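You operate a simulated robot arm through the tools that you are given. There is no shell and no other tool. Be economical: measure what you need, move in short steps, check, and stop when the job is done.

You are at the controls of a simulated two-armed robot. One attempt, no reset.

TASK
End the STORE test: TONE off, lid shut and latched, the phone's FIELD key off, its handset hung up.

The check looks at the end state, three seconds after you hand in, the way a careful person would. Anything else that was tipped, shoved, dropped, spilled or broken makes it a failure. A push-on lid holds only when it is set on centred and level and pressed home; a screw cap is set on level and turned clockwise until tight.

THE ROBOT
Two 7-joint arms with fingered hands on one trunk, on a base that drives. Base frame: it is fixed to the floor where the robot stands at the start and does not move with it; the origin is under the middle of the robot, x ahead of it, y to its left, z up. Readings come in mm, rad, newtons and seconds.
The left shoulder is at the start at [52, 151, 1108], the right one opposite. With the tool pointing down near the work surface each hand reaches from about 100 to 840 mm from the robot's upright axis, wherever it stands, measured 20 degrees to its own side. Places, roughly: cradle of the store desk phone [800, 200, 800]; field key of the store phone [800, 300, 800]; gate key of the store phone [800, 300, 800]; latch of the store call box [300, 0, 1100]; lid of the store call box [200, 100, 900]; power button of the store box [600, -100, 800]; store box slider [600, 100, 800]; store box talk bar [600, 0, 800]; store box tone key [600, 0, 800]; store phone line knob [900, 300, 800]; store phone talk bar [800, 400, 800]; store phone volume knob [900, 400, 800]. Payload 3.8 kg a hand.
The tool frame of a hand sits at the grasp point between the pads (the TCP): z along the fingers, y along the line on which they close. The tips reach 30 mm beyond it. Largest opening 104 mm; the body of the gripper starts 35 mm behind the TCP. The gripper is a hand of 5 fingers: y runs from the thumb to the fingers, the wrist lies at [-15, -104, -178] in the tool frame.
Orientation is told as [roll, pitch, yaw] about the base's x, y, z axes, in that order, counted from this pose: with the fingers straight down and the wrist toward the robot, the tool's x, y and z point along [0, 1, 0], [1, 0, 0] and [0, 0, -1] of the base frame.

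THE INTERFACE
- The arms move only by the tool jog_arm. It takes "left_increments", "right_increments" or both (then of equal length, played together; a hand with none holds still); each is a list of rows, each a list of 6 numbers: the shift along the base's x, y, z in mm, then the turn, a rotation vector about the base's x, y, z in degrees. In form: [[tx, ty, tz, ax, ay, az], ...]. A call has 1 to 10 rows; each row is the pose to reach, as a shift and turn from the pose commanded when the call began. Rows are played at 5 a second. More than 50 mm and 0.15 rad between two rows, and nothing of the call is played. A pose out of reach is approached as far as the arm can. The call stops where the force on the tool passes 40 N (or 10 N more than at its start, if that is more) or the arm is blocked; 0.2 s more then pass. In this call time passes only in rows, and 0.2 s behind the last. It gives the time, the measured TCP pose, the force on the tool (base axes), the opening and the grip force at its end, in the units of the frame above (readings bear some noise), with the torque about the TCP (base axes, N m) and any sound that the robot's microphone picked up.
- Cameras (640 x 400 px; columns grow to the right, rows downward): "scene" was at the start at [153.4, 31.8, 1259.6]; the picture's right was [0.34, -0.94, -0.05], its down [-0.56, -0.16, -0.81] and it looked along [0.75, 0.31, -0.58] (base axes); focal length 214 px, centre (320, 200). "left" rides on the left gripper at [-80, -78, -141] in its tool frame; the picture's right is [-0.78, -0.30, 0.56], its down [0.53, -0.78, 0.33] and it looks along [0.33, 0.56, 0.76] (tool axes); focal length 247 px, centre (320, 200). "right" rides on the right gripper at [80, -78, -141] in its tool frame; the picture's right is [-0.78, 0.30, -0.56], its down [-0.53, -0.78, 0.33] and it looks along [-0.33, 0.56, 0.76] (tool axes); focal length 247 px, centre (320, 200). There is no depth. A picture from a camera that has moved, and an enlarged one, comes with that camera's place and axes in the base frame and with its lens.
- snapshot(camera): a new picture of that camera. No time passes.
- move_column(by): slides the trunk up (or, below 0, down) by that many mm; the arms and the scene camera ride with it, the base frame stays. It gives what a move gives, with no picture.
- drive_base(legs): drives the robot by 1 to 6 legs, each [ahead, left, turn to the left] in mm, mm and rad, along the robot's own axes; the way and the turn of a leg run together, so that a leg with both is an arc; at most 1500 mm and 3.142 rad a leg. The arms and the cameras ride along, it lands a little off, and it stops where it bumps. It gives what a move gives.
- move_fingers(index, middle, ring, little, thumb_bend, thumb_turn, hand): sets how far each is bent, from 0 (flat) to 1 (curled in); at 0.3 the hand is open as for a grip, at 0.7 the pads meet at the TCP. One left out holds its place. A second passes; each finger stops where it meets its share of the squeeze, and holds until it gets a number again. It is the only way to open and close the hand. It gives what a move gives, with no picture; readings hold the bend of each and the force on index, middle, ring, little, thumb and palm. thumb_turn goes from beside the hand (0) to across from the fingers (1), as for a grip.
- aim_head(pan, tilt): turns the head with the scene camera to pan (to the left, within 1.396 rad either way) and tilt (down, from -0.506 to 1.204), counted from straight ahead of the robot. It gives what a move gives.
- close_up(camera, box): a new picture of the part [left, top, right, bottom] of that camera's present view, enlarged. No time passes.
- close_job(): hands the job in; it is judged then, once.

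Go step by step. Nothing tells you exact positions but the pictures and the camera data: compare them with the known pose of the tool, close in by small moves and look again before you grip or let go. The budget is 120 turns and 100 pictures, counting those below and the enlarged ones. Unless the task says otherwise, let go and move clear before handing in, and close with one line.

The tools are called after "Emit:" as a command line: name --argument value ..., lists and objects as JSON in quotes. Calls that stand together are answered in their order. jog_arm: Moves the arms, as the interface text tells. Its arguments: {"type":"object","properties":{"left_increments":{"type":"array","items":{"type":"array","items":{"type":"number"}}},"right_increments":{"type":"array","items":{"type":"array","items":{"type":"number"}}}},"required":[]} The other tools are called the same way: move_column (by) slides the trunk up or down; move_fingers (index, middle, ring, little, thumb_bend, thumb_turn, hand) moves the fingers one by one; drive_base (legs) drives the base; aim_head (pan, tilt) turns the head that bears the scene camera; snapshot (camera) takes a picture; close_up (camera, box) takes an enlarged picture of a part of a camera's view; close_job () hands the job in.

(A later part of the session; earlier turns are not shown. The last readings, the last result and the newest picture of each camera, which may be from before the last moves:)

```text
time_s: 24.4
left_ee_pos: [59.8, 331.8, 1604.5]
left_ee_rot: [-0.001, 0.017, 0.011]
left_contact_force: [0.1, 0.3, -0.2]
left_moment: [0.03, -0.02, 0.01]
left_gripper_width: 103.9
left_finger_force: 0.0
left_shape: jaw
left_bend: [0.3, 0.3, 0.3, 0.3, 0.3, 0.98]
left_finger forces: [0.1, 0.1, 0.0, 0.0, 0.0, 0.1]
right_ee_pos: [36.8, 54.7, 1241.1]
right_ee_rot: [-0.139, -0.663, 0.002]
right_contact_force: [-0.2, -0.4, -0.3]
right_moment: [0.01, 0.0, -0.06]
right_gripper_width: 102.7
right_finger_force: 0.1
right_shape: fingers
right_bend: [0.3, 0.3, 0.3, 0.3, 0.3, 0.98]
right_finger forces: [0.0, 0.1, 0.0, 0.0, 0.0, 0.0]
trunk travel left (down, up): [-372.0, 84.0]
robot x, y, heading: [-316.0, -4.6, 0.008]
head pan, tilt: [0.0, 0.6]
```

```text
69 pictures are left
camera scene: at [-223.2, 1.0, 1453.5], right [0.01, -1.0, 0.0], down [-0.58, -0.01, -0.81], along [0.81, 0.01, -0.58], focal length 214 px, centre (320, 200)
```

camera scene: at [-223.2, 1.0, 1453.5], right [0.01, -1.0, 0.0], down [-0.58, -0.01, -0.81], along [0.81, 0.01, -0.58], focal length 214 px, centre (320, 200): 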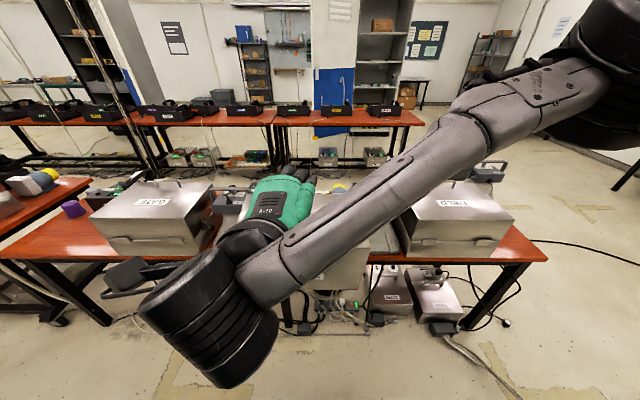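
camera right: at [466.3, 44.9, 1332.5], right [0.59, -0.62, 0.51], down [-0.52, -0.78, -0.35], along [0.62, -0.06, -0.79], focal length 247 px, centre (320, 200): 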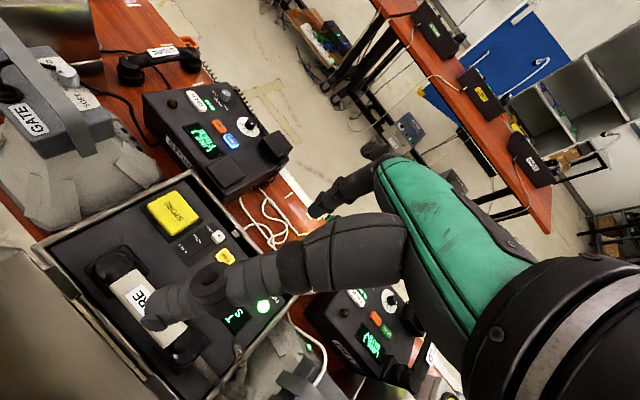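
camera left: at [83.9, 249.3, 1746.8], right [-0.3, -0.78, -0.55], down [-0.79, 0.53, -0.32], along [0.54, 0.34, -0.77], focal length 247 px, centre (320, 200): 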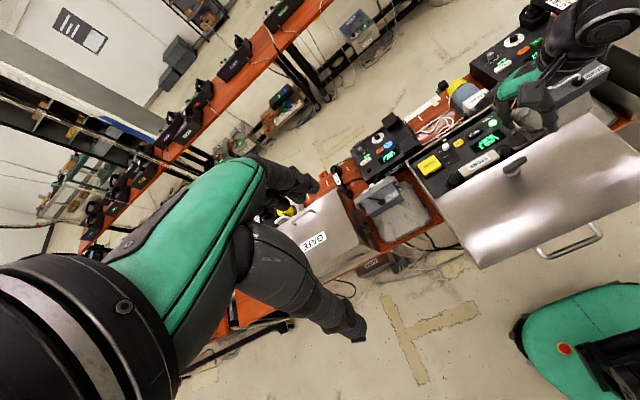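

The hand is behind the lid. I square the roll, then lower and pitch it toward the handle bar, staying about 80 mm short of it.

Emit:
jog_arm --right_increments '[[-5, 1, 0, 6.3, 0, 4.9]]'

Emit:
jog_arm --right_increments '[[0, 0, -40, 0, -5, 0], [0, 0, -80, 0, -10, 0], [0, 0, -120, 0, -16, 0], [0, 0, -160, 0, -22, 0], [2, 0, -195, 0, -28, 0], [5, 0, -225, 0, -34, 0], [5, 0, -240, 0, -37, 0]]'

Emit:
snapshot --camera "scene"

Emit:
snapshot --camera "right"

Emit:
snapshot --camera "left"

```text
time_s: 24.8
left_ee_pos: [59.5, 328.1, 1605.0]
left_ee_rot: [0.001, 0.02, 0.01]
left_contact_force: [-0.6, 0.5, 0.7]
left_moment: [0.01, -0.01, 0.02]
left_gripper_width: 103.6
left_finger_force: 0.0
left_shape: jaw
left_bend: [0.3, 0.3, 0.3, 0.3, 0.3, 0.98]
left_finger forces: [0.0, 0.1, 0.0, 0.0, 0.0, 0.1]
right_ee_pos: [32.0, 54.1, 1240.8]
right_ee_rot: [0.004, -0.661, 0.003]
right_contact_force: [-0.9, 0.2, 0.9]
right_moment: [-0.02, -0.02, 0.05]
right_gripper_width: 102.9
right_finger_force: 0.0
right_shape: fingers
right_bend: [0.3, 0.3, 0.3, 0.3, 0.3, 0.98]
right_finger forces: [0.0, 0.1, 0.1, 0.1, 0.1, 0.0]
trunk travel left (down, up): [-372.0, 84.0]
robot x, y, heading: [-317.5, -1.4, 0.012]
head pan, tilt: [0.0, 0.6]
```

```text
time_s: 26.4
left_ee_pos: [61.3, 331.1, 1603.8]
left_ee_rot: [0.001, 0.02, 0.011]
left_contact_force: [0.8, -0.3, -0.6]
left_moment: [-0.03, 0.03, -0.01]
left_gripper_width: 103.7
left_finger_force: 0.0
left_shape: jaw
left_bend: [0.3, 0.3, 0.3, 0.3, 0.3, 0.98]
left_finger forces: [0.1, 0.0, 0.0, 0.1, 0.1, 0.1]
right_ee_pos: [136.4, 91.9, 1079.1]
right_ee_rot: [-0.006, -1.246, 0.003]
right_contact_force: [0.0, 0.5, -0.1]
right_moment: [-0.03, 0.0, -0.01]
right_gripper_width: 103.3
right_finger_force: 0.0
right_shape: fingers
right_bend: [0.3, 0.3, 0.3, 0.3, 0.3, 0.98]
right_finger forces: [0.1, 0.0, 0.1, 0.0, 0.0, 0.1]
right hand out of reach, approached as far as the arm can: row 4, 5, 6, 7
trunk travel left (down, up): [-372.0, 84.0]
robot x, y, heading: [-319.9, -7.1, 0.006]
head pan, tilt: [0.0, 0.6]
```

```text
68 pictures are left
camera scene: at [-221.4, 0.1, 1453.3], right [0.01, -1.0, 0.0], down [-0.58, -0.01, -0.81], along [0.81, 0.01, -0.58], focal length 214 px, centre (320, 200)
```

scene: 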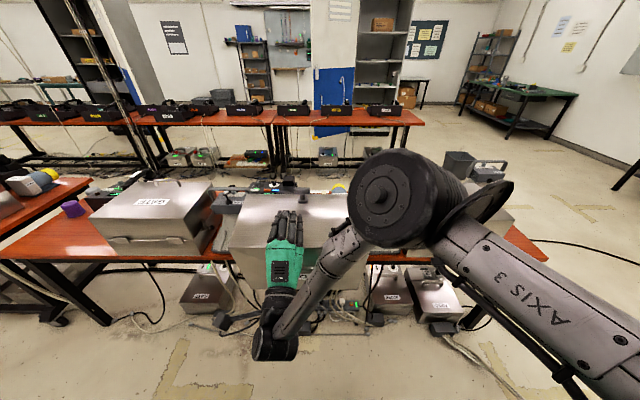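

```text
67 pictures are left
camera right: at [-20.6, 171.7, 1049.1], right [-0.43, -0.77, 0.46], down [0.07, -0.54, -0.84], along [0.9, -0.33, 0.28], focal length 247 px, centre (320, 200)
```

right: 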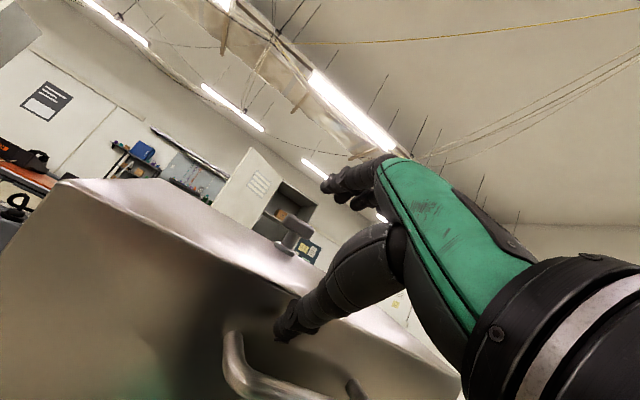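

```text
66 pictures are left
camera left: at [-12.8, 248.9, 1747.0], right [-0.3, -0.78, -0.55], down [-0.79, 0.53, -0.32], along [0.54, 0.34, -0.77], focal length 247 px, centre (320, 200)
```

left: 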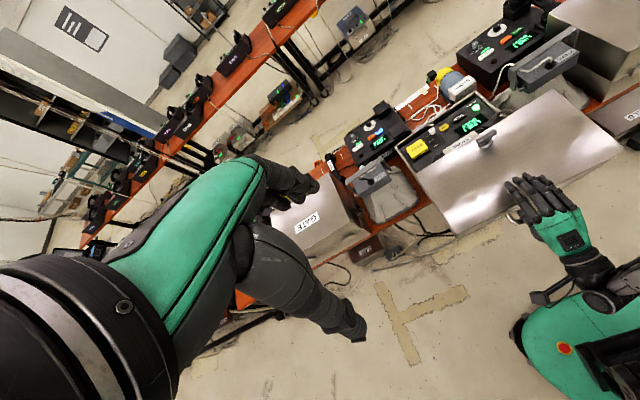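

The trunk is too high for a forward-pointing hand this low. I draw the hand back, then lower the trunk.

Emit:
jog_arm --right_increments '[[-30, -9, 20, 0, 0, 0], [-60, -18, 20, 0, 0, 0], [-90, -27, 20, 0, 0, 0], [-110, -35, 20, 0, 0, 0]]'

Emit:
move_column --by -150

Emit:
snapshot --camera "scene"

```text
time_s: 27.4
left_ee_pos: [59.0, 328.7, 1604.9]
left_ee_rot: [0.001, 0.015, 0.01]
left_contact_force: [-0.2, 0.1, 0.7]
left_moment: [-0.01, -0.04, 0.02]
left_gripper_width: 103.7
left_finger_force: 0.1
left_shape: jaw
left_bend: [0.3, 0.3, 0.3, 0.3, 0.3, 0.98]
left_finger forces: [0.0, 0.0, 0.1, 0.0, 0.0, 0.1]
right_ee_pos: [118.9, 61.0, 1129.9]
right_ee_rot: [-0.007, -1.231, 0.012]
right_contact_force: [0.3, -0.1, 0.0]
right_moment: [0.01, 0.01, 0.0]
right_gripper_width: 103.2
right_finger_force: 0.0
right_shape: fingers
right_bend: [0.3, 0.3, 0.3, 0.3, 0.3, 0.97]
right_finger forces: [0.0, 0.0, 0.0, 0.0, 0.1, 0.1]
right hand out of reach, approached as far as the arm can: row 1, 2, 3, 4
trunk travel left (down, up): [-372.0, 84.0]
robot x, y, heading: [-322.0, -1.3, 0.009]
head pan, tilt: [0.0, 0.6]
```

```text
time_s: 28.4
left_ee_pos: [59.6, 330.4, 1512.0]
left_ee_rot: [0.001, 0.023, 0.011]
left_contact_force: [0.1, 0.4, 0.0]
left_moment: [-0.01, -0.01, -0.01]
left_gripper_width: 104.0
left_finger_force: 0.0
left_shape: jaw
left_bend: [0.3, 0.3, 0.3, 0.3, 0.3, 0.98]
left_finger forces: [0.0, 0.1, 0.0, 0.0, 0.0, 0.0]
right_ee_pos: [128.4, 61.9, 1025.4]
right_ee_rot: [0.043, -1.219, -0.041]
right_contact_force: [-3.1, -2.0, 31.0]
right_moment: [-0.07, 0.21, 0.0]
right_gripper_width: 66.4
right_finger_force: 15.6
right_shape: fingers
right_bend: [0.3, 0.3, 0.3, 0.3, 0.5, 1.0]
right_finger forces: [0.1, 0.0, 0.0, 0.0, 31.6, 0.0]
trunk travel left (down, up): [-282.0, 174.0]
robot x, y, heading: [-323.4, 0.5, 0.008]
head pan, tilt: [0.0, 0.6]
stopped: the force on the tool passed its limit (the readings are from after the stop); the commanded pose is now the measured one
```

```text
65 pictures are left
camera scene: at [-199.4, -0.5, 1353.6], right [0.01, -1.0, 0.0], down [-0.63, -0.01, -0.78], along [0.78, 0.01, -0.63], focal length 214 px, centre (320, 200)
```

scene: 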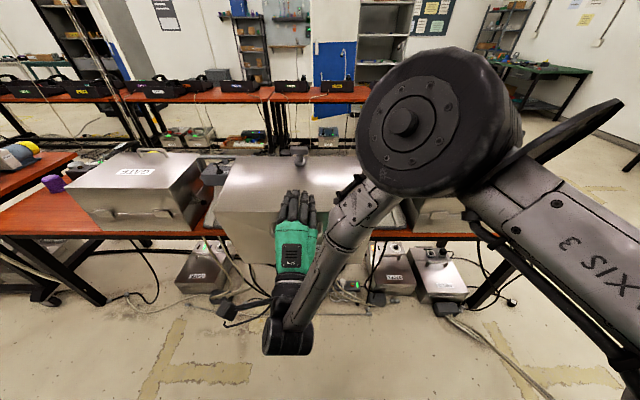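

The thumb came down on the handle bar, so I lift off right away. Then I move back with the base before lowering further.

Emit:
move_column --by 50

Emit:
drive_base --legs '[[-140, 0, 0]]'

Emit:
move_fingers --hand "right" --thumb_bend 0.3 --thumb_turn 1

Emit:
move_column --by -140

Emit:
snapshot --camera "scene"

```text
time_s: 29.4
left_ee_pos: [66.1, 330.4, 1560.6]
left_ee_rot: [0.0, 0.028, 0.01]
left_contact_force: [0.2, 0.6, -0.8]
left_moment: [-0.04, 0.01, -0.01]
left_gripper_width: 103.9
left_finger_force: 0.0
left_shape: jaw
left_bend: [0.3, 0.3, 0.3, 0.3, 0.3, 0.98]
left_finger forces: [0.0, 0.0, 0.0, 0.1, 0.1, 0.0]
right_ee_pos: [128.7, 62.2, 1070.0]
right_ee_rot: [0.025, -1.199, -0.019]
right_contact_force: [0.0, -0.2, 0.0]
right_moment: [-0.02, 0.02, 0.02]
right_gripper_width: 102.9
right_finger_force: 0.2
right_shape: fingers
right_bend: [0.3, 0.3, 0.3, 0.3, 0.3, 0.98]
right_finger forces: [0.1, 0.1, 0.1, 0.1, 0.0, 0.1]
trunk travel left (down, up): [-332.0, 124.0]
robot x, y, heading: [-320.0, -2.7, 0.008]
head pan, tilt: [0.0, 0.6]
```

```text
time_s: 30.7
left_ee_pos: [-70.8, 329.5, 1559.6]
left_ee_rot: [0.001, 0.027, 0.012]
left_contact_force: [-1.0, 0.2, -1.1]
left_moment: [0.01, 0.02, -0.02]
left_gripper_width: 104.0
left_finger_force: 0.1
left_shape: jaw
left_bend: [0.3, 0.3, 0.3, 0.3, 0.3, 0.98]
left_finger forces: [0.1, 0.1, 0.1, 0.1, 0.0, 0.0]
right_ee_pos: [-8.2, 61.7, 1069.5]
right_ee_rot: [0.027, -1.2, -0.024]
right_contact_force: [-0.3, 0.2, 0.2]
right_moment: [0.01, 0.01, 0.02]
right_gripper_width: 102.9
right_finger_force: 0.0
right_shape: fingers
right_bend: [0.3, 0.3, 0.3, 0.3, 0.3, 0.98]
right_finger forces: [0.0, 0.0, 0.0, 0.1, 0.0, 0.0]
trunk travel left (down, up): [-332.0, 124.0]
robot x, y, heading: [-459.6, -5.6, 0.006]
head pan, tilt: [0.0, 0.6]
```

```text
time_s: 31.7
left_ee_pos: [-72.7, 328.7, 1559.3]
left_ee_rot: [0.0, 0.027, 0.01]
left_contact_force: [-0.1, -0.3, -1.0]
left_moment: [-0.01, -0.02, 0.01]
left_gripper_width: 103.9
left_finger_force: 0.0
left_shape: jaw
left_bend: [0.3, 0.3, 0.3, 0.3, 0.3, 0.98]
left_finger forces: [0.0, 0.1, 0.1, 0.0, 0.1, 0.0]
right_ee_pos: [-8.1, 61.2, 1071.1]
right_ee_rot: [0.026, -1.202, -0.025]
right_contact_force: [-0.7, -0.5, 0.2]
right_moment: [0.01, 0.01, -0.01]
right_gripper_width: 102.9
right_finger_force: 0.0
right_shape: fingers
right_bend: [0.3, 0.3, 0.3, 0.3, 0.3, 0.97]
right_finger forces: [0.0, 0.0, 0.0, 0.0, 0.1, 0.0]
trunk travel left (down, up): [-332.0, 124.0]
robot x, y, heading: [-458.5, -5.2, 0.01]
head pan, tilt: [0.0, 0.6]
```

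```text
time_s: 33.4
left_ee_pos: [-74.0, 329.4, 1421.2]
left_ee_rot: [0.001, 0.026, 0.01]
left_contact_force: [-0.3, 1.3, -0.5]
left_moment: [-0.03, 0.02, 0.0]
left_gripper_width: 104.1
left_finger_force: 0.0
left_shape: jaw
left_bend: [0.3, 0.3, 0.3, 0.3, 0.3, 0.98]
left_finger forces: [0.0, 0.1, 0.0, 0.0, 0.0, 0.0]
right_ee_pos: [0.4, 62.6, 878.0]
right_ee_rot: [0.018, -1.088, -0.013]
right_contact_force: [-0.7, -0.1, 0.8]
right_moment: [0.02, 0.02, 0.03]
right_gripper_width: 102.7
right_finger_force: 0.1
right_shape: fingers
right_bend: [0.3, 0.3, 0.3, 0.3, 0.3, 0.97]
right_finger forces: [0.0, 0.0, 0.1, 0.0, 0.0, 0.0]
trunk travel left (down, up): [-192.0, 264.0]
robot x, y, heading: [-458.5, -0.1, 0.006]
head pan, tilt: [0.0, 0.6]
```

```text
64 pictures are left
camera scene: at [-291.3, -0.8, 1247.3], right [0.01, -1.0, 0.0], down [-0.71, -0.01, -0.71], along [0.71, 0.01, -0.71], focal length 214 px, centre (320, 200)
```

scene: 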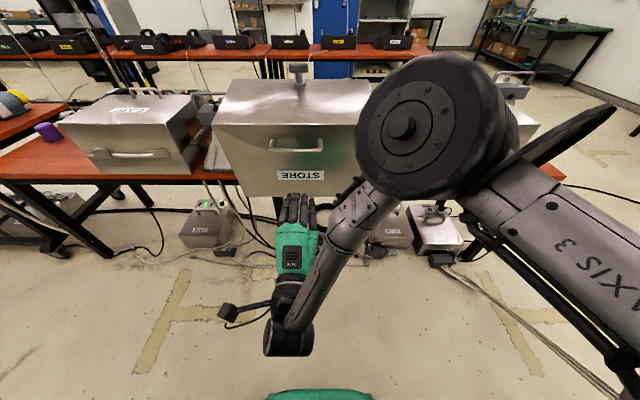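

The bar is confirmed at about [128, 55, 990], and the hand is now low enough. I raise and level it to line up with the bar.

Emit:
jog_arm --right_increments '[[0, -1, 30, 0, -3, 0], [5, -2, 60, 0, -6, 0], [10, -4, 90, 0, -9, 0], [20, -6, 115, 0, -12, 0], [35, -8, 125, 0, -12, 0]]'

Emit:
snapshot --camera "scene"

Emit:
snapshot --camera "right"

Emit:
snapshot --camera "left"

```text
time_s: 34.5
left_ee_pos: [-74.7, 328.7, 1420.9]
left_ee_rot: [0.001, 0.028, 0.01]
left_contact_force: [0.5, -0.4, -0.2]
left_moment: [-0.02, -0.01, -0.01]
left_gripper_width: 103.9
left_finger_force: 0.1
left_shape: jaw
left_bend: [0.3, 0.3, 0.3, 0.3, 0.3, 0.98]
left_finger forces: [0.0, 0.1, 0.1, 0.0, 0.0, 0.1]
right_ee_pos: [34.1, 54.8, 1003.5]
right_ee_rot: [0.03, -1.295, -0.023]
right_contact_force: [-0.1, 1.0, -0.3]
right_moment: [0.03, 0.0, -0.02]
right_gripper_width: 103.1
right_finger_force: 0.2
right_shape: fingers
right_bend: [0.3, 0.3, 0.3, 0.3, 0.3, 0.97]
right_finger forces: [0.1, 0.0, 0.0, 0.1, 0.0, 0.0]
right hand out of reach, approached as far as the arm can: row 1, 2, 3
trunk travel left (down, up): [-192.0, 264.0]
robot x, y, heading: [-458.1, -6.3, 0.012]
head pan, tilt: [0.0, 0.6]
```

```text
63 pictures are left
camera scene: at [-290.7, -0.8, 1247.1], right [0.01, -1.0, 0.0], down [-0.71, -0.01, -0.71], along [0.71, 0.01, -0.71], focal length 214 px, centre (320, 200)
```

scene: 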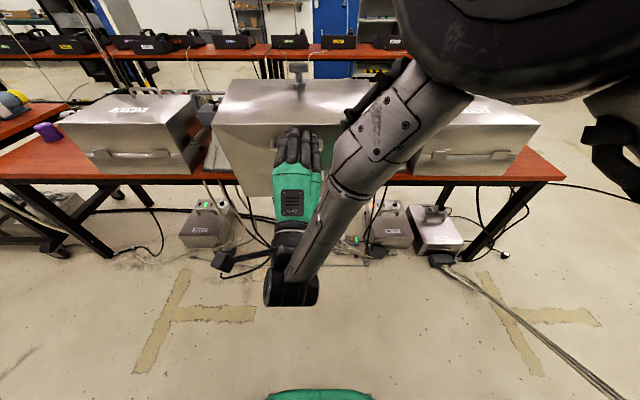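

```text
62 pictures are left
camera right: at [-121.8, 134.1, 966.6], right [-0.45, -0.78, 0.43], down [0.11, -0.53, -0.84], along [0.88, -0.33, 0.33], focal length 247 px, centre (320, 200)
```

right: 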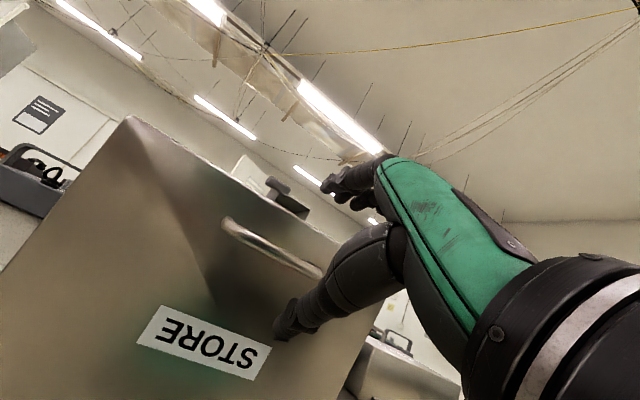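

```text
61 pictures are left
camera left: at [-146.0, 247.5, 1564.0], right [-0.3, -0.78, -0.55], down [-0.79, 0.53, -0.31], along [0.53, 0.34, -0.78], focal length 247 px, centre (320, 200)
```

left: 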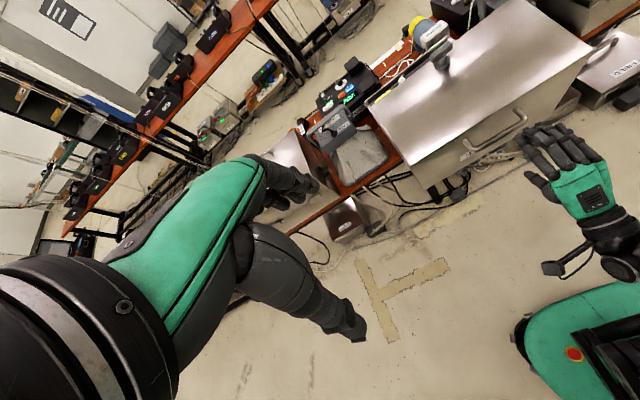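

The bar lines up with the hand opening. I half close the fingers and move in slightly under the bar.

Emit:
move_fingers --hand "right" --index 0.45 --middle 0.45 --ring 0.45 --little 0.45

Emit:
jog_arm --right_increments '[[30, 3, -14, 0, 0, 0], [55, 6, -26, 0, 0, 0]]'

Emit:
close_up --camera "right" --box '[160, 120, 480, 360]'

Emit:
close_up --camera "left" --box '[440, 60, 640, 260]'

```text
time_s: 35.5
left_ee_pos: [-74.7, 329.4, 1420.0]
left_ee_rot: [0.0, 0.026, 0.011]
left_contact_force: [-0.7, -0.2, -0.6]
left_moment: [-0.02, 0.01, 0.0]
left_gripper_width: 104.0
left_finger_force: 0.0
left_shape: jaw
left_bend: [0.3, 0.3, 0.3, 0.3, 0.3, 0.98]
left_finger forces: [0.0, 0.0, 0.1, 0.0, 0.0, 0.0]
right_ee_pos: [34.1, 55.7, 1002.1]
right_ee_rot: [0.031, -1.298, -0.023]
right_contact_force: [-0.5, -0.7, 0.4]
right_moment: [0.03, -0.02, 0.0]
right_gripper_width: 84.1
right_finger_force: 0.0
right_shape: fingers
right_bend: [0.45, 0.45, 0.45, 0.45, 0.3, 0.97]
right_finger forces: [0.0, 0.1, 0.1, 0.0, 0.0, 0.0]
trunk travel left (down, up): [-192.0, 264.0]
robot x, y, heading: [-458.7, -2.7, 0.01]
head pan, tilt: [0.0, 0.6]
```

```text
time_s: 36.1
left_ee_pos: [-71.6, 327.8, 1420.3]
left_ee_rot: [0.001, 0.029, 0.01]
left_contact_force: [0.6, 0.1, -0.3]
left_moment: [-0.01, 0.01, -0.03]
left_gripper_width: 104.0
left_finger_force: 0.0
left_shape: jaw
left_bend: [0.3, 0.3, 0.3, 0.3, 0.3, 0.98]
left_finger forces: [0.1, 0.0, 0.1, 0.0, 0.1, 0.1]
right_ee_pos: [91.5, 59.4, 974.2]
right_ee_rot: [0.03, -1.294, -0.025]
right_contact_force: [0.6, 0.2, 0.0]
right_moment: [0.03, -0.02, 0.05]
right_gripper_width: 84.2
right_finger_force: 0.0
right_shape: fingers
right_bend: [0.45, 0.45, 0.45, 0.45, 0.3, 0.97]
right_finger forces: [0.0, 0.0, 0.1, 0.0, 0.0, 0.1]
trunk travel left (down, up): [-192.0, 264.0]
robot x, y, heading: [-452.1, -4.5, 0.011]
head pan, tilt: [0.0, 0.6]
```

```text
1.67 times, centred on (320, 240) of right
camera zoom: at [-65.5, 139.4, 938.5], right [-0.45, -0.78, 0.43], down [0.11, -0.53, -0.84], along [0.89, -0.33, 0.32], focal length 412 px, centre (320, 133)
```

zoom: 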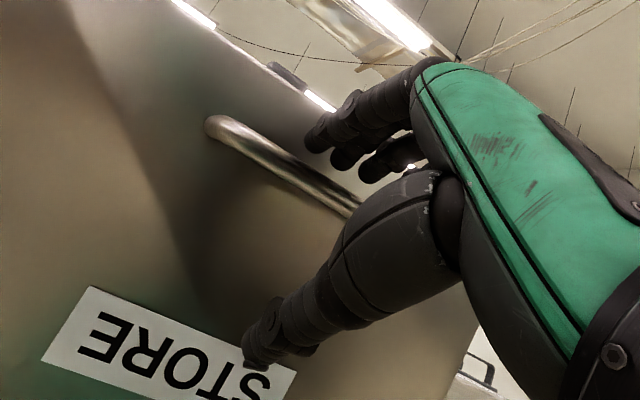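

```text
2.00 times, centred on (540, 160) of left
camera zoom: at [-144.5, 246.7, 1563.7], right [-0.3, -0.78, -0.55], down [-0.79, 0.53, -0.31], along [0.53, 0.34, -0.78], focal length 494 px, centre (-120, 280)
```

zoom: 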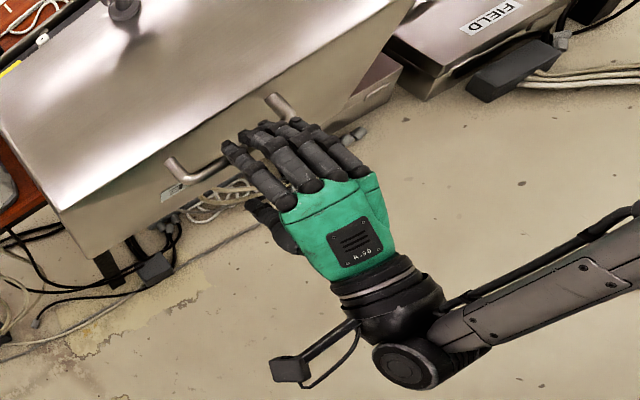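

The bar lies between the fingers and thumb. I shift slightly left, move the last bit in and close.

Emit:
jog_arm --right_increments '[[0, 12, 0, 0, 0, 0], [14, 12, 1, 0, 0, 0], [27, 12, 2, 0, 0, 0]]'

Emit:
move_fingers --hand "right" --index 0.75 --middle 0.75 --ring 0.75 --little 0.75 --thumb_bend 0.75

Emit:
close_up --camera "right" --box '[160, 120, 480, 360]'

Emit:
close_up --camera "left" --box '[440, 60, 640, 260]'

```text
time_s: 37.0
left_ee_pos: [-77.4, 327.6, 1423.1]
left_ee_rot: [0.001, 0.022, 0.01]
left_contact_force: [-0.4, -0.1, 0.1]
left_moment: [0.02, 0.01, 0.03]
left_gripper_width: 103.6
left_finger_force: 0.1
left_shape: jaw
left_bend: [0.3, 0.3, 0.3, 0.3, 0.3, 0.98]
left_finger forces: [0.0, 0.0, 0.0, 0.0, 0.1, 0.1]
right_ee_pos: [113.0, 72.1, 979.5]
right_ee_rot: [0.028, -1.3, -0.018]
right_contact_force: [-12.9, -0.5, -1.3]
right_moment: [0.02, -0.33, 0.08]
right_gripper_width: 81.5
right_finger_force: 6.0
right_shape: fingers
right_bend: [0.47, 0.46, 0.45, 0.45, 0.3, 0.97]
right_finger forces: [10.9, 2.0, 0.0, 0.1, 0.1, 0.0]
trunk travel left (down, up): [-192.0, 264.0]
robot x, y, heading: [-458.4, -5.6, 0.009]
head pan, tilt: [0.0, 0.6]
```

```text
time_s: 38.0
left_ee_pos: [-70.5, 328.3, 1419.6]
left_ee_rot: [0.0, 0.029, 0.011]
left_contact_force: [0.5, 0.0, -0.6]
left_moment: [-0.01, 0.04, 0.0]
left_gripper_width: 103.8
left_finger_force: 0.1
left_shape: jaw
left_bend: [0.3, 0.3, 0.3, 0.3, 0.3, 0.98]
left_finger forces: [0.0, 0.0, 0.0, 0.0, 0.0, 0.1]
right_ee_pos: [120.9, 70.6, 979.6]
right_ee_rot: [0.037, -1.3, -0.035]
right_contact_force: [31.7, -1.2, 22.4]
right_moment: [-0.59, 0.06, 0.7]
right_gripper_width: 0.0
right_finger_force: 18.2
right_shape: fingers
right_bend: [0.74, 0.74, 0.73, 0.67, 0.72, 1.0]
right_finger forces: [6.0, 5.4, 11.1, 15.3, 0.0, 0.1]
trunk travel left (down, up): [-192.0, 264.0]
robot x, y, heading: [-458.7, -2.4, 0.009]
head pan, tilt: [0.0, 0.6]
```

```text
1.67 times, centred on (320, 240) of right
camera zoom: at [-35.0, 150.2, 942.6], right [-0.46, -0.78, 0.43], down [0.11, -0.53, -0.84], along [0.88, -0.34, 0.33], focal length 412 px, centre (320, 133)
```

zoom: 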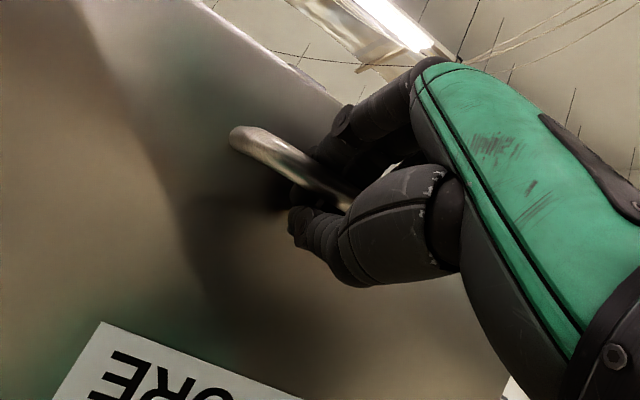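

```text
2.00 times, centred on (540, 160) of left
camera zoom: at [-142.4, 247.1, 1563.5], right [-0.3, -0.78, -0.55], down [-0.79, 0.53, -0.31], along [0.53, 0.34, -0.78], focal length 494 px, centre (-120, 280)
```

zoom: 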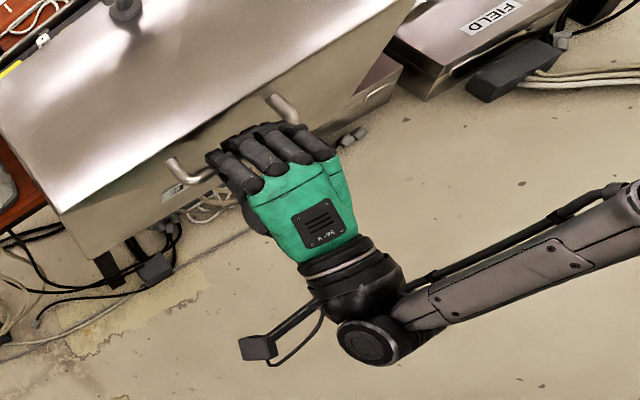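

The fingers hook the bar with the thumb under it. I start swinging the lid up, rotating the hand with it about the hinge, in small steps.

Emit:
jog_arm --right_increments '[[11, 0, 17, 0, 3.5, 0], [22.8, 0, 33.3, 0, 7, 0], [36, 0, 49, 0, 10.5, 0], [49.5, 0, 63.6, 0, 14, 0]]'

Emit:
snapshot --camera "scene"

```text
time_s: 39.0
left_ee_pos: [-71.6, 328.5, 1420.8]
left_ee_rot: [0.002, 0.028, 0.011]
left_contact_force: [0.0, -0.7, 0.1]
left_moment: [0.0, 0.0, 0.01]
left_gripper_width: 104.1
left_finger_force: 0.1
left_shape: jaw
left_bend: [0.3, 0.3, 0.3, 0.3, 0.3, 0.98]
left_finger forces: [0.0, 0.0, 0.0, 0.1, 0.0, 0.0]
right_ee_pos: [167.1, 71.3, 1038.9]
right_ee_rot: [0.014, -1.047, -0.009]
right_contact_force: [-1.6, -1.6, -11.4]
right_moment: [-0.02, -0.01, 0.08]
right_gripper_width: 0.0
right_finger_force: 7.5
right_shape: fingers
right_bend: [0.75, 0.75, 0.74, 0.73, 0.7, 1.0]
right_finger forces: [0.0, 0.1, 2.1, 1.5, 10.7, 0.0]
trunk travel left (down, up): [-192.0, 264.0]
robot x, y, heading: [-458.1, -1.5, 0.013]
head pan, tilt: [0.0, 0.6]
```

```text
56 pictures are left
camera scene: at [-289.2, -0.8, 1246.8], right [0.01, -1.0, 0.0], down [-0.71, -0.01, -0.71], along [0.71, 0.01, -0.71], focal length 214 px, centre (320, 200)
```

scene: 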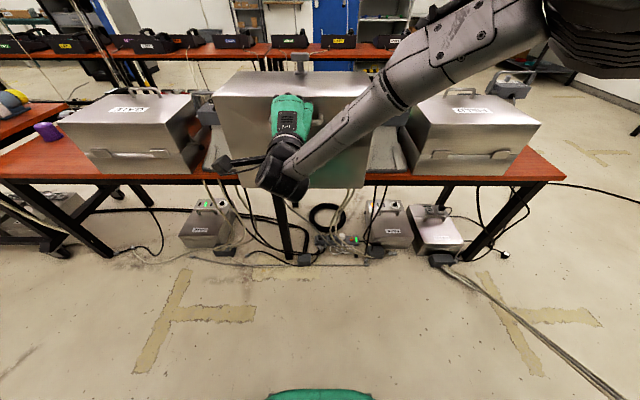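

The lid moves freely with light force. I carry on along the arc.

Emit:
jog_arm --right_increments '[[14.7, 0, 14.1, 0, 3.5, 0], [30.3, 0, 26.9, 0, 7, 0], [46.6, 0, 39, 0, 10.5, 0], [63.5, 0, 49.8, 0, 14, 0], [81, 0, 59.7, 0, 17.5, 0], [99.4, 0, 68.6, 0, 21, 0], [118, 0, 76.3, 0, 24.5, 0], [137.2, 0, 82.7, 0, 28, 0]]'

Emit:
snapshot --camera "scene"

Emit:
close_up --camera "left" --box '[360, 0, 640, 220]'

```text
time_s: 40.8
left_ee_pos: [-69.5, 329.0, 1419.1]
left_ee_rot: [0.0, 0.03, 0.009]
left_contact_force: [0.3, 0.5, 0.0]
left_moment: [0.0, -0.01, -0.01]
left_gripper_width: 103.8
left_finger_force: 0.1
left_shape: jaw
left_bend: [0.3, 0.3, 0.3, 0.3, 0.3, 0.98]
left_finger forces: [0.0, 0.0, 0.1, 0.0, 0.1, 0.0]
right_ee_pos: [305.5, 72.6, 1121.8]
right_ee_rot: [0.008, -0.56, -0.007]
right_contact_force: [0.8, -1.3, -15.5]
right_moment: [0.05, -0.1, 0.11]
right_gripper_width: 0.0
right_finger_force: 9.0
right_shape: fingers
right_bend: [0.75, 0.75, 0.74, 0.73, 0.68, 1.0]
right_finger forces: [0.0, 1.0, 3.2, 1.8, 11.9, 0.0]
trunk travel left (down, up): [-192.0, 264.0]
robot x, y, heading: [-461.4, -1.2, 0.011]
head pan, tilt: [0.0, 0.6]
```

```text
55 pictures are left
camera scene: at [-287.7, -0.4, 1246.6], right [0.01, -1.0, 0.0], down [-0.71, -0.01, -0.71], along [0.71, 0.01, -0.71], focal length 214 px, centre (320, 200)
```

scene: 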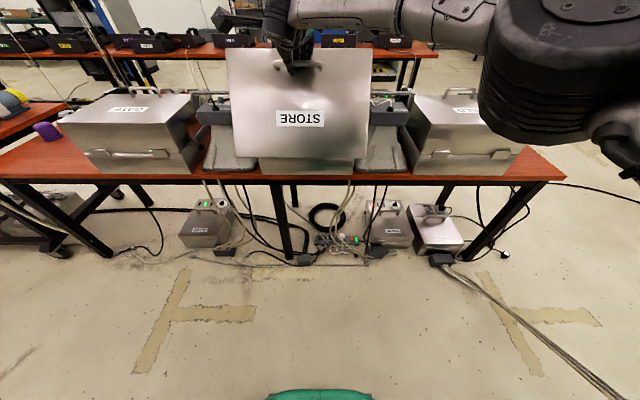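

```text
1.82 times, centred on (500, 110) of left
camera zoom: at [-142.0, 248.0, 1563.0], right [-0.3, -0.78, -0.55], down [-0.79, 0.53, -0.31], along [0.53, 0.34, -0.78], focal length 449 px, centre (-7, 364)
```

zoom: 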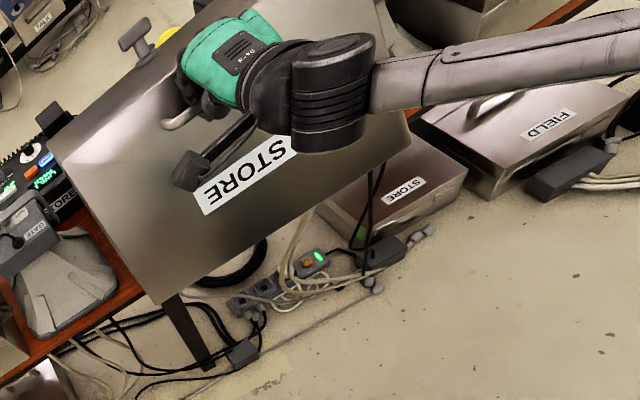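

At 42° of about 102° all is fine. The arm runs out of reach soon, and the next part of the arc is nearly flat, so I carry the bar forward by driving the base a little.

Emit:
drive_base --legs '[[70, 0, 0]]'

Emit:
snapshot --camera "scene"

```text
time_s: 41.8
left_ee_pos: [-3.5, 329.5, 1420.5]
left_ee_rot: [0.0, 0.027, 0.01]
left_contact_force: [-0.1, -0.1, 0.5]
left_moment: [-0.04, 0.01, 0.0]
left_gripper_width: 104.1
left_finger_force: 0.0
left_shape: jaw
left_bend: [0.3, 0.3, 0.3, 0.3, 0.3, 0.98]
left_finger forces: [0.1, 0.0, 0.0, 0.0, 0.0, 0.0]
right_ee_pos: [374.3, 72.9, 1124.2]
right_ee_rot: [0.009, -0.564, -0.006]
right_contact_force: [-1.8, 1.3, -2.0]
right_moment: [-0.01, -0.03, -0.01]
right_gripper_width: 0.0
right_finger_force: 1.5
right_shape: fingers
right_bend: [0.75, 0.75, 0.75, 0.73, 0.7, 1.0]
right_finger forces: [0.0, 0.0, 0.0, 0.0, 2.7, 0.0]
trunk travel left (down, up): [-192.0, 264.0]
robot x, y, heading: [-387.0, -3.4, 0.01]
head pan, tilt: [0.0, 0.6]
```

```text
53 pictures are left
camera scene: at [-220.1, -0.2, 1247.2], right [0.01, -1.0, 0.0], down [-0.71, -0.01, -0.71], along [0.71, 0.01, -0.71], focal length 214 px, centre (320, 200)
```

scene: 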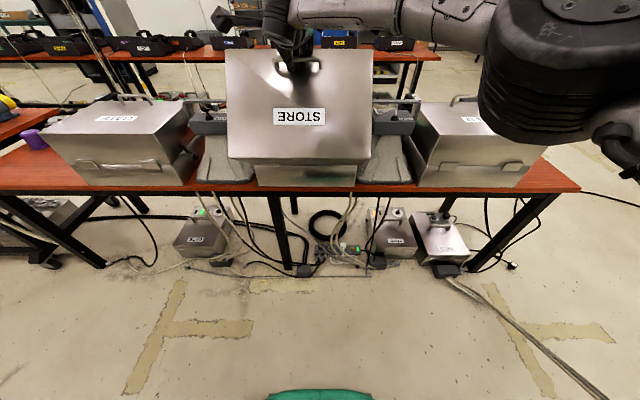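

The lid is at its balance point with almost no force. I turn the hand a little, then drive on.

Emit:
jog_arm --right_increments '[[0, 0, 2, 0, 5, 0], [2, 0, 4, 0, 10, 0]]'

Emit:
drive_base --legs '[[70, 0, 0]]'

Emit:
snapshot --camera "scene"

```text
time_s: 42.4
left_ee_pos: [-1.4, 331.4, 1420.8]
left_ee_rot: [0.0, 0.028, 0.01]
left_contact_force: [0.1, 0.8, -0.2]
left_moment: [-0.04, 0.01, -0.02]
left_gripper_width: 103.7
left_finger_force: 0.2
left_shape: jaw
left_bend: [0.3, 0.3, 0.3, 0.3, 0.3, 0.98]
left_finger forces: [0.0, 0.1, 0.0, 0.1, 0.1, 0.1]
right_ee_pos: [377.7, 72.7, 1125.3]
right_ee_rot: [0.009, -0.385, -0.005]
right_contact_force: [-0.8, -0.8, -5.8]
right_moment: [0.05, -0.05, 0.03]
right_gripper_width: 0.0
right_finger_force: 3.6
right_shape: fingers
right_bend: [0.75, 0.75, 0.75, 0.73, 0.69, 1.0]
right_finger forces: [0.0, 0.0, 0.0, 1.2, 5.3, 0.0]
trunk travel left (down, up): [-192.0, 264.0]
robot x, y, heading: [-385.2, -4.6, 0.01]
head pan, tilt: [0.0, 0.6]
```

```text
time_s: 43.4
left_ee_pos: [67.2, 328.9, 1420.6]
left_ee_rot: [0.0, 0.028, 0.011]
left_contact_force: [0.1, -0.1, -0.7]
left_moment: [0.0, 0.02, -0.01]
left_gripper_width: 104.0
left_finger_force: 0.1
left_shape: jaw
left_bend: [0.3, 0.3, 0.3, 0.3, 0.3, 0.98]
left_finger forces: [0.0, 0.1, 0.1, 0.1, 0.0, 0.1]
right_ee_pos: [445.6, 72.8, 1126.7]
right_ee_rot: [0.008, -0.385, -0.004]
right_contact_force: [-1.0, 0.1, -6.9]
right_moment: [0.01, -0.07, 0.11]
right_gripper_width: 0.0
right_finger_force: 4.3
right_shape: fingers
right_bend: [0.75, 0.75, 0.75, 0.73, 0.68, 1.0]
right_finger forces: [0.0, 0.0, 0.9, 2.3, 7.2, 0.0]
trunk travel left (down, up): [-192.0, 264.0]
robot x, y, heading: [-316.1, -2.6, 0.011]
head pan, tilt: [0.0, 0.6]
```

```text
52 pictures are left
camera scene: at [-150.5, 0.2, 1247.1], right [0.01, -1.0, 0.0], down [-0.71, -0.01, -0.71], along [0.71, 0.01, -0.71], focal length 214 px, centre (320, 200)
```

scene: 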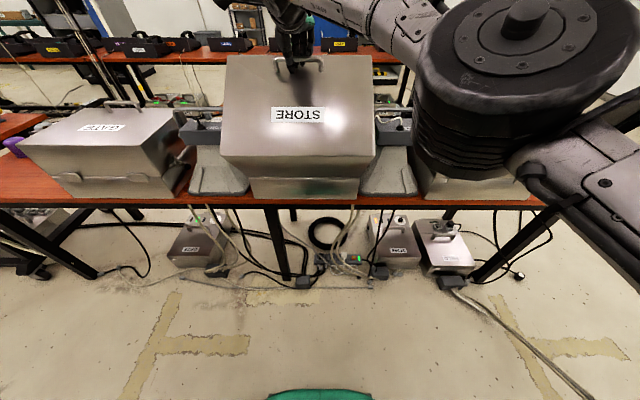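

The lid is past balance, about 36° from shut, and the hand still holds it. I go on alternating short drives with small downward moves.

Emit:
drive_base --legs '[[40, 0, 0]]'

Emit:
jog_arm --right_increments '[[0, 0, -6, 0, 0, 0], [2, 0, -11, 0, 0, 0]]'

Emit:
drive_base --legs '[[40, 0, 0]]'

Emit:
jog_arm --right_increments '[[0, 0, -7, 0, 0, 0], [2, 0, -14, 0, 0, 0]]'

Emit:
snapshot --camera "scene"

```text
time_s: 44.3
left_ee_pos: [104.2, 330.2, 1422.0]
left_ee_rot: [0.0, 0.024, 0.01]
left_contact_force: [0.0, -0.3, -0.5]
left_moment: [0.02, -0.01, 0.0]
left_gripper_width: 103.7
left_finger_force: 0.0
left_shape: jaw
left_bend: [0.3, 0.3, 0.3, 0.3, 0.3, 0.98]
left_finger forces: [0.0, 0.1, 0.0, 0.0, 0.0, 0.0]
right_ee_pos: [483.3, 73.3, 1126.6]
right_ee_rot: [0.01, -0.384, -0.004]
right_contact_force: [-4.6, -0.3, -17.8]
right_moment: [0.04, -0.2, 0.05]
right_gripper_width: 1.2
right_finger_force: 9.2
right_shape: fingers
right_bend: [0.75, 0.75, 0.74, 0.73, 0.65, 1.0]
right_finger forces: [0.4, 0.7, 2.0, 0.0, 15.1, 0.0]
trunk travel left (down, up): [-192.0, 264.0]
robot x, y, heading: [-273.1, -0.2, 0.008]
head pan, tilt: [0.0, 0.6]
```

```text
time_s: 44.9
left_ee_pos: [106.8, 330.1, 1421.3]
left_ee_rot: [-0.002, 0.024, 0.009]
left_contact_force: [-0.7, 0.8, -0.6]
left_moment: [0.0, 0.01, 0.01]
left_gripper_width: 103.9
left_finger_force: 0.1
left_shape: jaw
left_bend: [0.3, 0.3, 0.3, 0.3, 0.3, 0.98]
left_finger forces: [0.1, 0.1, 0.0, 0.1, 0.0, 0.0]
right_ee_pos: [484.9, 73.7, 1113.0]
right_ee_rot: [0.011, -0.383, -0.003]
right_contact_force: [0.5, -0.4, 1.4]
right_moment: [-0.04, -0.02, 0.04]
right_gripper_width: 0.1
right_finger_force: 1.5
right_shape: fingers
right_bend: [0.75, 0.75, 0.75, 0.73, 0.7, 1.0]
right_finger forces: [0.0, 0.1, 0.0, 1.6, 0.7, 0.1]
trunk travel left (down, up): [-192.0, 264.0]
robot x, y, heading: [-277.9, -3.9, 0.007]
head pan, tilt: [0.0, 0.6]
```

```text
time_s: 45.7
left_ee_pos: [140.4, 329.0, 1422.3]
left_ee_rot: [0.0, 0.023, 0.011]
left_contact_force: [-0.8, 0.4, 1.3]
left_moment: [0.04, 0.0, 0.01]
left_gripper_width: 103.9
left_finger_force: 0.1
left_shape: jaw
left_bend: [0.3, 0.3, 0.3, 0.3, 0.3, 0.98]
left_finger forces: [0.1, 0.0, 0.0, 0.0, 0.0, 0.0]
right_ee_pos: [522.9, 75.2, 1115.1]
right_ee_rot: [0.007, -0.384, -0.001]
right_contact_force: [-6.9, -1.3, -19.1]
right_moment: [0.01, -0.19, 0.08]
right_gripper_width: 1.8
right_finger_force: 9.2
right_shape: fingers
right_bend: [0.75, 0.75, 0.74, 0.73, 0.64, 1.0]
right_finger forces: [0.1, 0.5, 1.7, 0.0, 16.1, 0.1]
trunk travel left (down, up): [-192.0, 264.0]
robot x, y, heading: [-236.0, 0.5, 0.009]
head pan, tilt: [0.0, 0.6]
```

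```text
time_s: 46.3
left_ee_pos: [142.9, 331.3, 1422.7]
left_ee_rot: [-0.001, 0.026, 0.011]
left_contact_force: [0.1, 0.1, 0.1]
left_moment: [-0.02, 0.01, -0.01]
left_gripper_width: 103.8
left_finger_force: 0.1
left_shape: jaw
left_bend: [0.3, 0.3, 0.3, 0.3, 0.3, 0.98]
left_finger forces: [0.0, 0.0, 0.0, 0.0, 0.1, 0.0]
right_ee_pos: [526.6, 76.3, 1100.2]
right_ee_rot: [0.009, -0.384, -0.003]
right_contact_force: [2.2, -0.4, 3.8]
right_moment: [-0.02, -0.01, 0.17]
right_gripper_width: 0.0
right_finger_force: 1.9
right_shape: fingers
right_bend: [0.75, 0.75, 0.75, 0.72, 0.71, 1.0]
right_finger forces: [0.0, 0.0, 0.0, 3.4, 0.1, 0.0]
trunk travel left (down, up): [-192.0, 264.0]
robot x, y, heading: [-241.2, -0.9, 0.007]
head pan, tilt: [0.0, 0.6]
```

```text
51 pictures are left
camera scene: at [-73.1, 1.0, 1247.5], right [0.01, -1.0, 0.0], down [-0.71, -0.01, -0.71], along [0.71, 0.01, -0.71], focal length 214 px, centre (320, 200)
```

scene: 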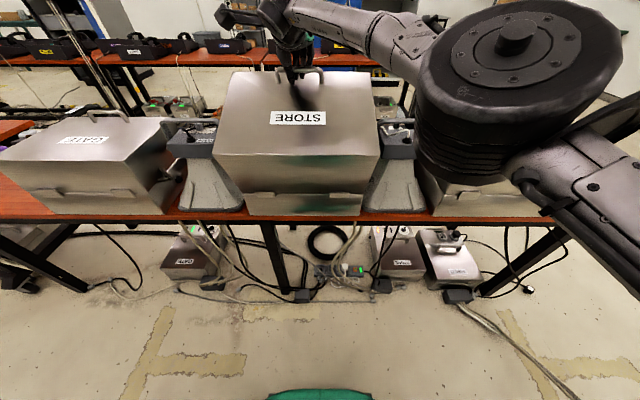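

About 20° left. I continue the same way.

Emit:
drive_base --legs '[[35, 0, 0]]'

Emit:
jog_arm --right_increments '[[1, 0, -8, 0, 0, 0], [3, 0, -17, 0, 0, 0]]'

Emit:
drive_base --legs '[[30, 0, 0]]'

Emit:
jog_arm --right_increments '[[2, 0, -9, 0, 0, 0], [5, 0, -20, 0, 0, 0]]'

Emit:
snapshot --camera "scene"

```text
time_s: 47.2
left_ee_pos: [173.4, 329.4, 1423.7]
left_ee_rot: [0.001, 0.019, 0.01]
left_contact_force: [-0.7, 1.0, 0.1]
left_moment: [0.01, -0.05, 0.0]
left_gripper_width: 103.8
left_finger_force: 0.0
left_shape: jaw
left_bend: [0.3, 0.3, 0.3, 0.3, 0.3, 0.98]
left_finger forces: [0.0, 0.0, 0.0, 0.0, 0.0, 0.1]
right_ee_pos: [555.9, 78.3, 1099.5]
right_ee_rot: [0.008, -0.381, 0.0]
right_contact_force: [-7.8, -1.0, -18.5]
right_moment: [0.03, -0.19, 0.04]
right_gripper_width: 2.4
right_finger_force: 9.8
right_shape: fingers
right_bend: [0.75, 0.75, 0.74, 0.73, 0.64, 1.0]
right_finger forces: [0.0, 0.2, 1.2, 0.0, 17.0, 0.0]
trunk travel left (down, up): [-192.0, 264.0]
robot x, y, heading: [-205.4, -0.5, 0.015]
head pan, tilt: [0.0, 0.6]
```

```text
time_s: 47.8
left_ee_pos: [175.3, 331.0, 1422.1]
left_ee_rot: [-0.001, 0.023, 0.01]
left_contact_force: [0.4, -0.5, -1.5]
left_moment: [0.04, 0.01, 0.01]
left_gripper_width: 103.9
left_finger_force: 0.1
left_shape: jaw
left_bend: [0.3, 0.3, 0.3, 0.3, 0.3, 0.98]
left_finger forces: [0.0, 0.0, 0.1, 0.0, 0.0, 0.0]
right_ee_pos: [561.7, 77.9, 1082.6]
right_ee_rot: [0.007, -0.381, -0.001]
right_contact_force: [5.3, -0.5, 4.8]
right_moment: [-0.06, -0.01, 0.25]
right_gripper_width: 0.0
right_finger_force: 2.5
right_shape: fingers
right_bend: [0.75, 0.75, 0.75, 0.72, 0.71, 1.0]
right_finger forces: [0.1, 0.1, 0.5, 4.8, 0.1, 0.1]
trunk travel left (down, up): [-192.0, 264.0]
robot x, y, heading: [-204.7, -2.8, 0.011]
head pan, tilt: [0.0, 0.6]
```

```text
time_s: 48.6
left_ee_pos: [200.8, 330.9, 1424.6]
left_ee_rot: [0.001, 0.018, 0.013]
left_contact_force: [-1.4, 0.8, 0.6]
left_moment: [0.03, -0.05, 0.02]
left_gripper_width: 104.1
left_finger_force: 0.0
left_shape: jaw
left_bend: [0.3, 0.3, 0.3, 0.3, 0.3, 0.98]
left_finger forces: [0.0, 0.0, 0.0, 0.1, 0.1, 0.0]
right_ee_pos: [587.9, 79.3, 1080.5]
right_ee_rot: [0.004, -0.379, 0.003]
right_contact_force: [-10.1, -0.6, -18.2]
right_moment: [0.0, -0.18, 0.06]
right_gripper_width: 2.0
right_finger_force: 9.7
right_shape: fingers
right_bend: [0.75, 0.75, 0.75, 0.73, 0.64, 1.0]
right_finger forces: [0.0, 0.1, 1.1, 0.1, 17.8, 0.0]
trunk travel left (down, up): [-192.0, 264.0]
robot x, y, heading: [-174.6, -0.5, 0.008]
head pan, tilt: [0.0, 0.6]
```

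```text
time_s: 49.2
left_ee_pos: [205.6, 332.0, 1422.8]
left_ee_rot: [0.001, 0.022, 0.012]
left_contact_force: [0.0, 0.4, 0.5]
left_moment: [0.01, -0.02, -0.01]
left_gripper_width: 103.9
left_finger_force: 0.2
left_shape: jaw
left_bend: [0.3, 0.3, 0.3, 0.3, 0.3, 0.98]
left_finger forces: [0.0, 0.0, 0.0, 0.0, 0.1, 0.1]
right_ee_pos: [595.8, 79.7, 1058.4]
right_ee_rot: [0.008, -0.378, 0.002]
right_contact_force: [6.7, 0.3, 2.9]
right_moment: [-0.02, 0.02, 0.26]
right_gripper_width: 0.0
right_finger_force: 3.1
right_shape: fingers
right_bend: [0.75, 0.75, 0.75, 0.72, 0.7, 1.0]
right_finger forces: [0.1, 0.0, 0.8, 4.8, 0.1, 0.0]
trunk travel left (down, up): [-192.0, 264.0]
robot x, y, heading: [-171.3, -1.7, 0.009]
head pan, tilt: [0.0, 0.6]
```

```text
50 pictures are left
camera scene: at [-9.6, 1.9, 1247.4], right [0.01, -1.0, 0.0], down [-0.71, -0.01, -0.71], along [0.71, 0.01, -0.71], focal length 214 px, centre (320, 200)
```

scene: 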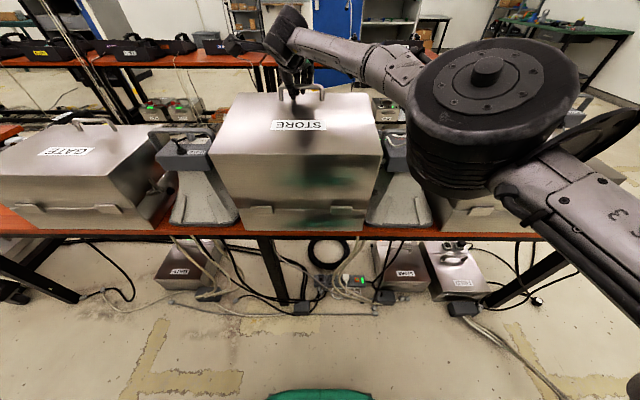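

Nearly shut. I finish the arc with the arm in small steps and watch the force.

Emit:
jog_arm --right_increments '[[8, 0, -7, 0, 0, 0], [16, 0, -14, 0, 0, 0], [24, 0, -22, 0, 0, 0]]'

Emit:
jog_arm --right_increments '[[5, 0, -6, 0, 0, 0], [10, 0, -12, 0, 0, 0]]'

Emit:
snapshot --camera "scene"

Emit:
snapshot --camera "left"

```text
time_s: 50.0
left_ee_pos: [207.5, 334.6, 1422.3]
left_ee_rot: [-0.002, 0.024, 0.011]
left_contact_force: [0.4, 0.5, 0.5]
left_moment: [-0.03, 0.02, 0.02]
left_gripper_width: 103.7
left_finger_force: 0.0
left_shape: jaw
left_bend: [0.3, 0.3, 0.3, 0.3, 0.3, 0.98]
left_finger forces: [0.1, 0.0, 0.1, 0.0, 0.0, 0.1]
right_ee_pos: [606.7, 77.4, 1039.3]
right_ee_rot: [0.005, -0.382, 0.006]
right_contact_force: [26.1, 7.9, 22.9]
right_moment: [-0.12, -0.16, 0.81]
right_gripper_width: 0.0
right_finger_force: 26.9
right_shape: fingers
right_bend: [0.75, 0.75, 0.74, 0.71, 0.73, 1.0]
right_finger forces: [3.1, 0.0, 5.9, 16.4, 29.5, 0.1]
right hand out of reach, approached as far as the arm can: row 2, 3
trunk travel left (down, up): [-192.0, 264.0]
robot x, y, heading: [-175.7, 1.4, 0.011]
head pan, tilt: [0.0, 0.6]
```

```text
time_s: 50.6
left_ee_pos: [208.2, 334.1, 1420.6]
left_ee_rot: [-0.002, 0.025, 0.014]
left_contact_force: [0.1, -0.7, -0.9]
left_moment: [0.0, 0.01, -0.06]
left_gripper_width: 103.7
left_finger_force: 0.1
left_shape: jaw
left_bend: [0.3, 0.3, 0.3, 0.3, 0.3, 0.98]
left_finger forces: [0.0, 0.0, 0.0, 0.1, 0.2, 0.0]
right_ee_pos: [610.6, 75.3, 1036.4]
right_ee_rot: [0.01, -0.398, 0.011]
right_contact_force: [17.8, 7.1, 13.4]
right_moment: [-0.01, 0.13, 0.77]
right_gripper_width: 0.0
right_finger_force: 24.1
right_shape: fingers
right_bend: [0.74, 0.75, 0.74, 0.71, 0.74, 1.0]
right_finger forces: [2.3, 0.2, 6.2, 15.7, 23.5, 0.1]
right hand out of reach, approached as far as the arm can: row 1, 2
trunk travel left (down, up): [-192.0, 264.0]
robot x, y, heading: [-178.3, -2.6, 0.017]
head pan, tilt: [0.0, 0.6]
stopped in row 2 (right hand): the force on the tool passed its limit (the readings are from after the stop); the commanded pose is now the measured one
```

```text
49 pictures are left
camera scene: at [-7.0, 3.3, 1246.6], right [0.01, -1.0, 0.0], down [-0.71, -0.01, -0.71], along [0.71, 0.01, -0.71], focal length 214 px, centre (320, 200)
```

scene: 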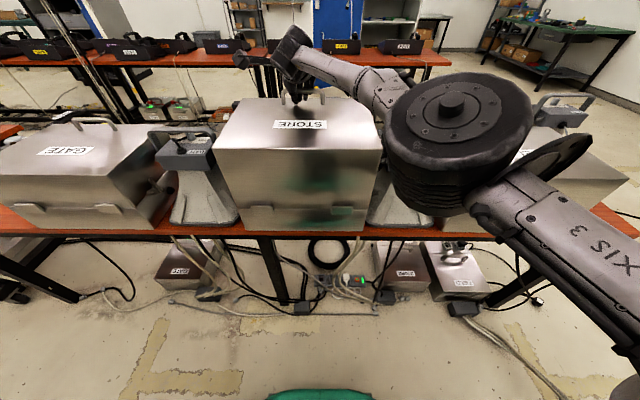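

```text
48 pictures are left
camera left: at [135.1, 252.5, 1564.5], right [-0.3, -0.78, -0.55], down [-0.79, 0.52, -0.31], along [0.53, 0.34, -0.77], focal length 247 px, centre (320, 200)
```

left: 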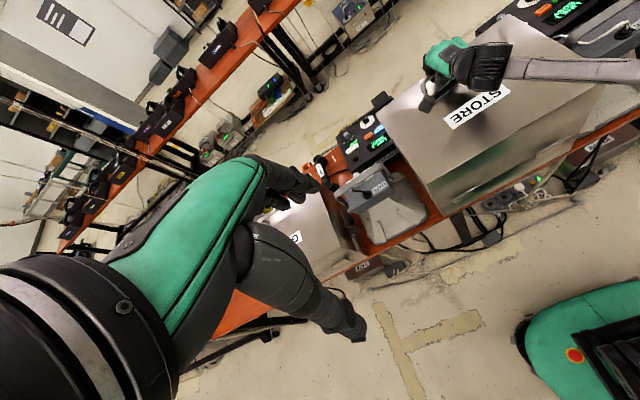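

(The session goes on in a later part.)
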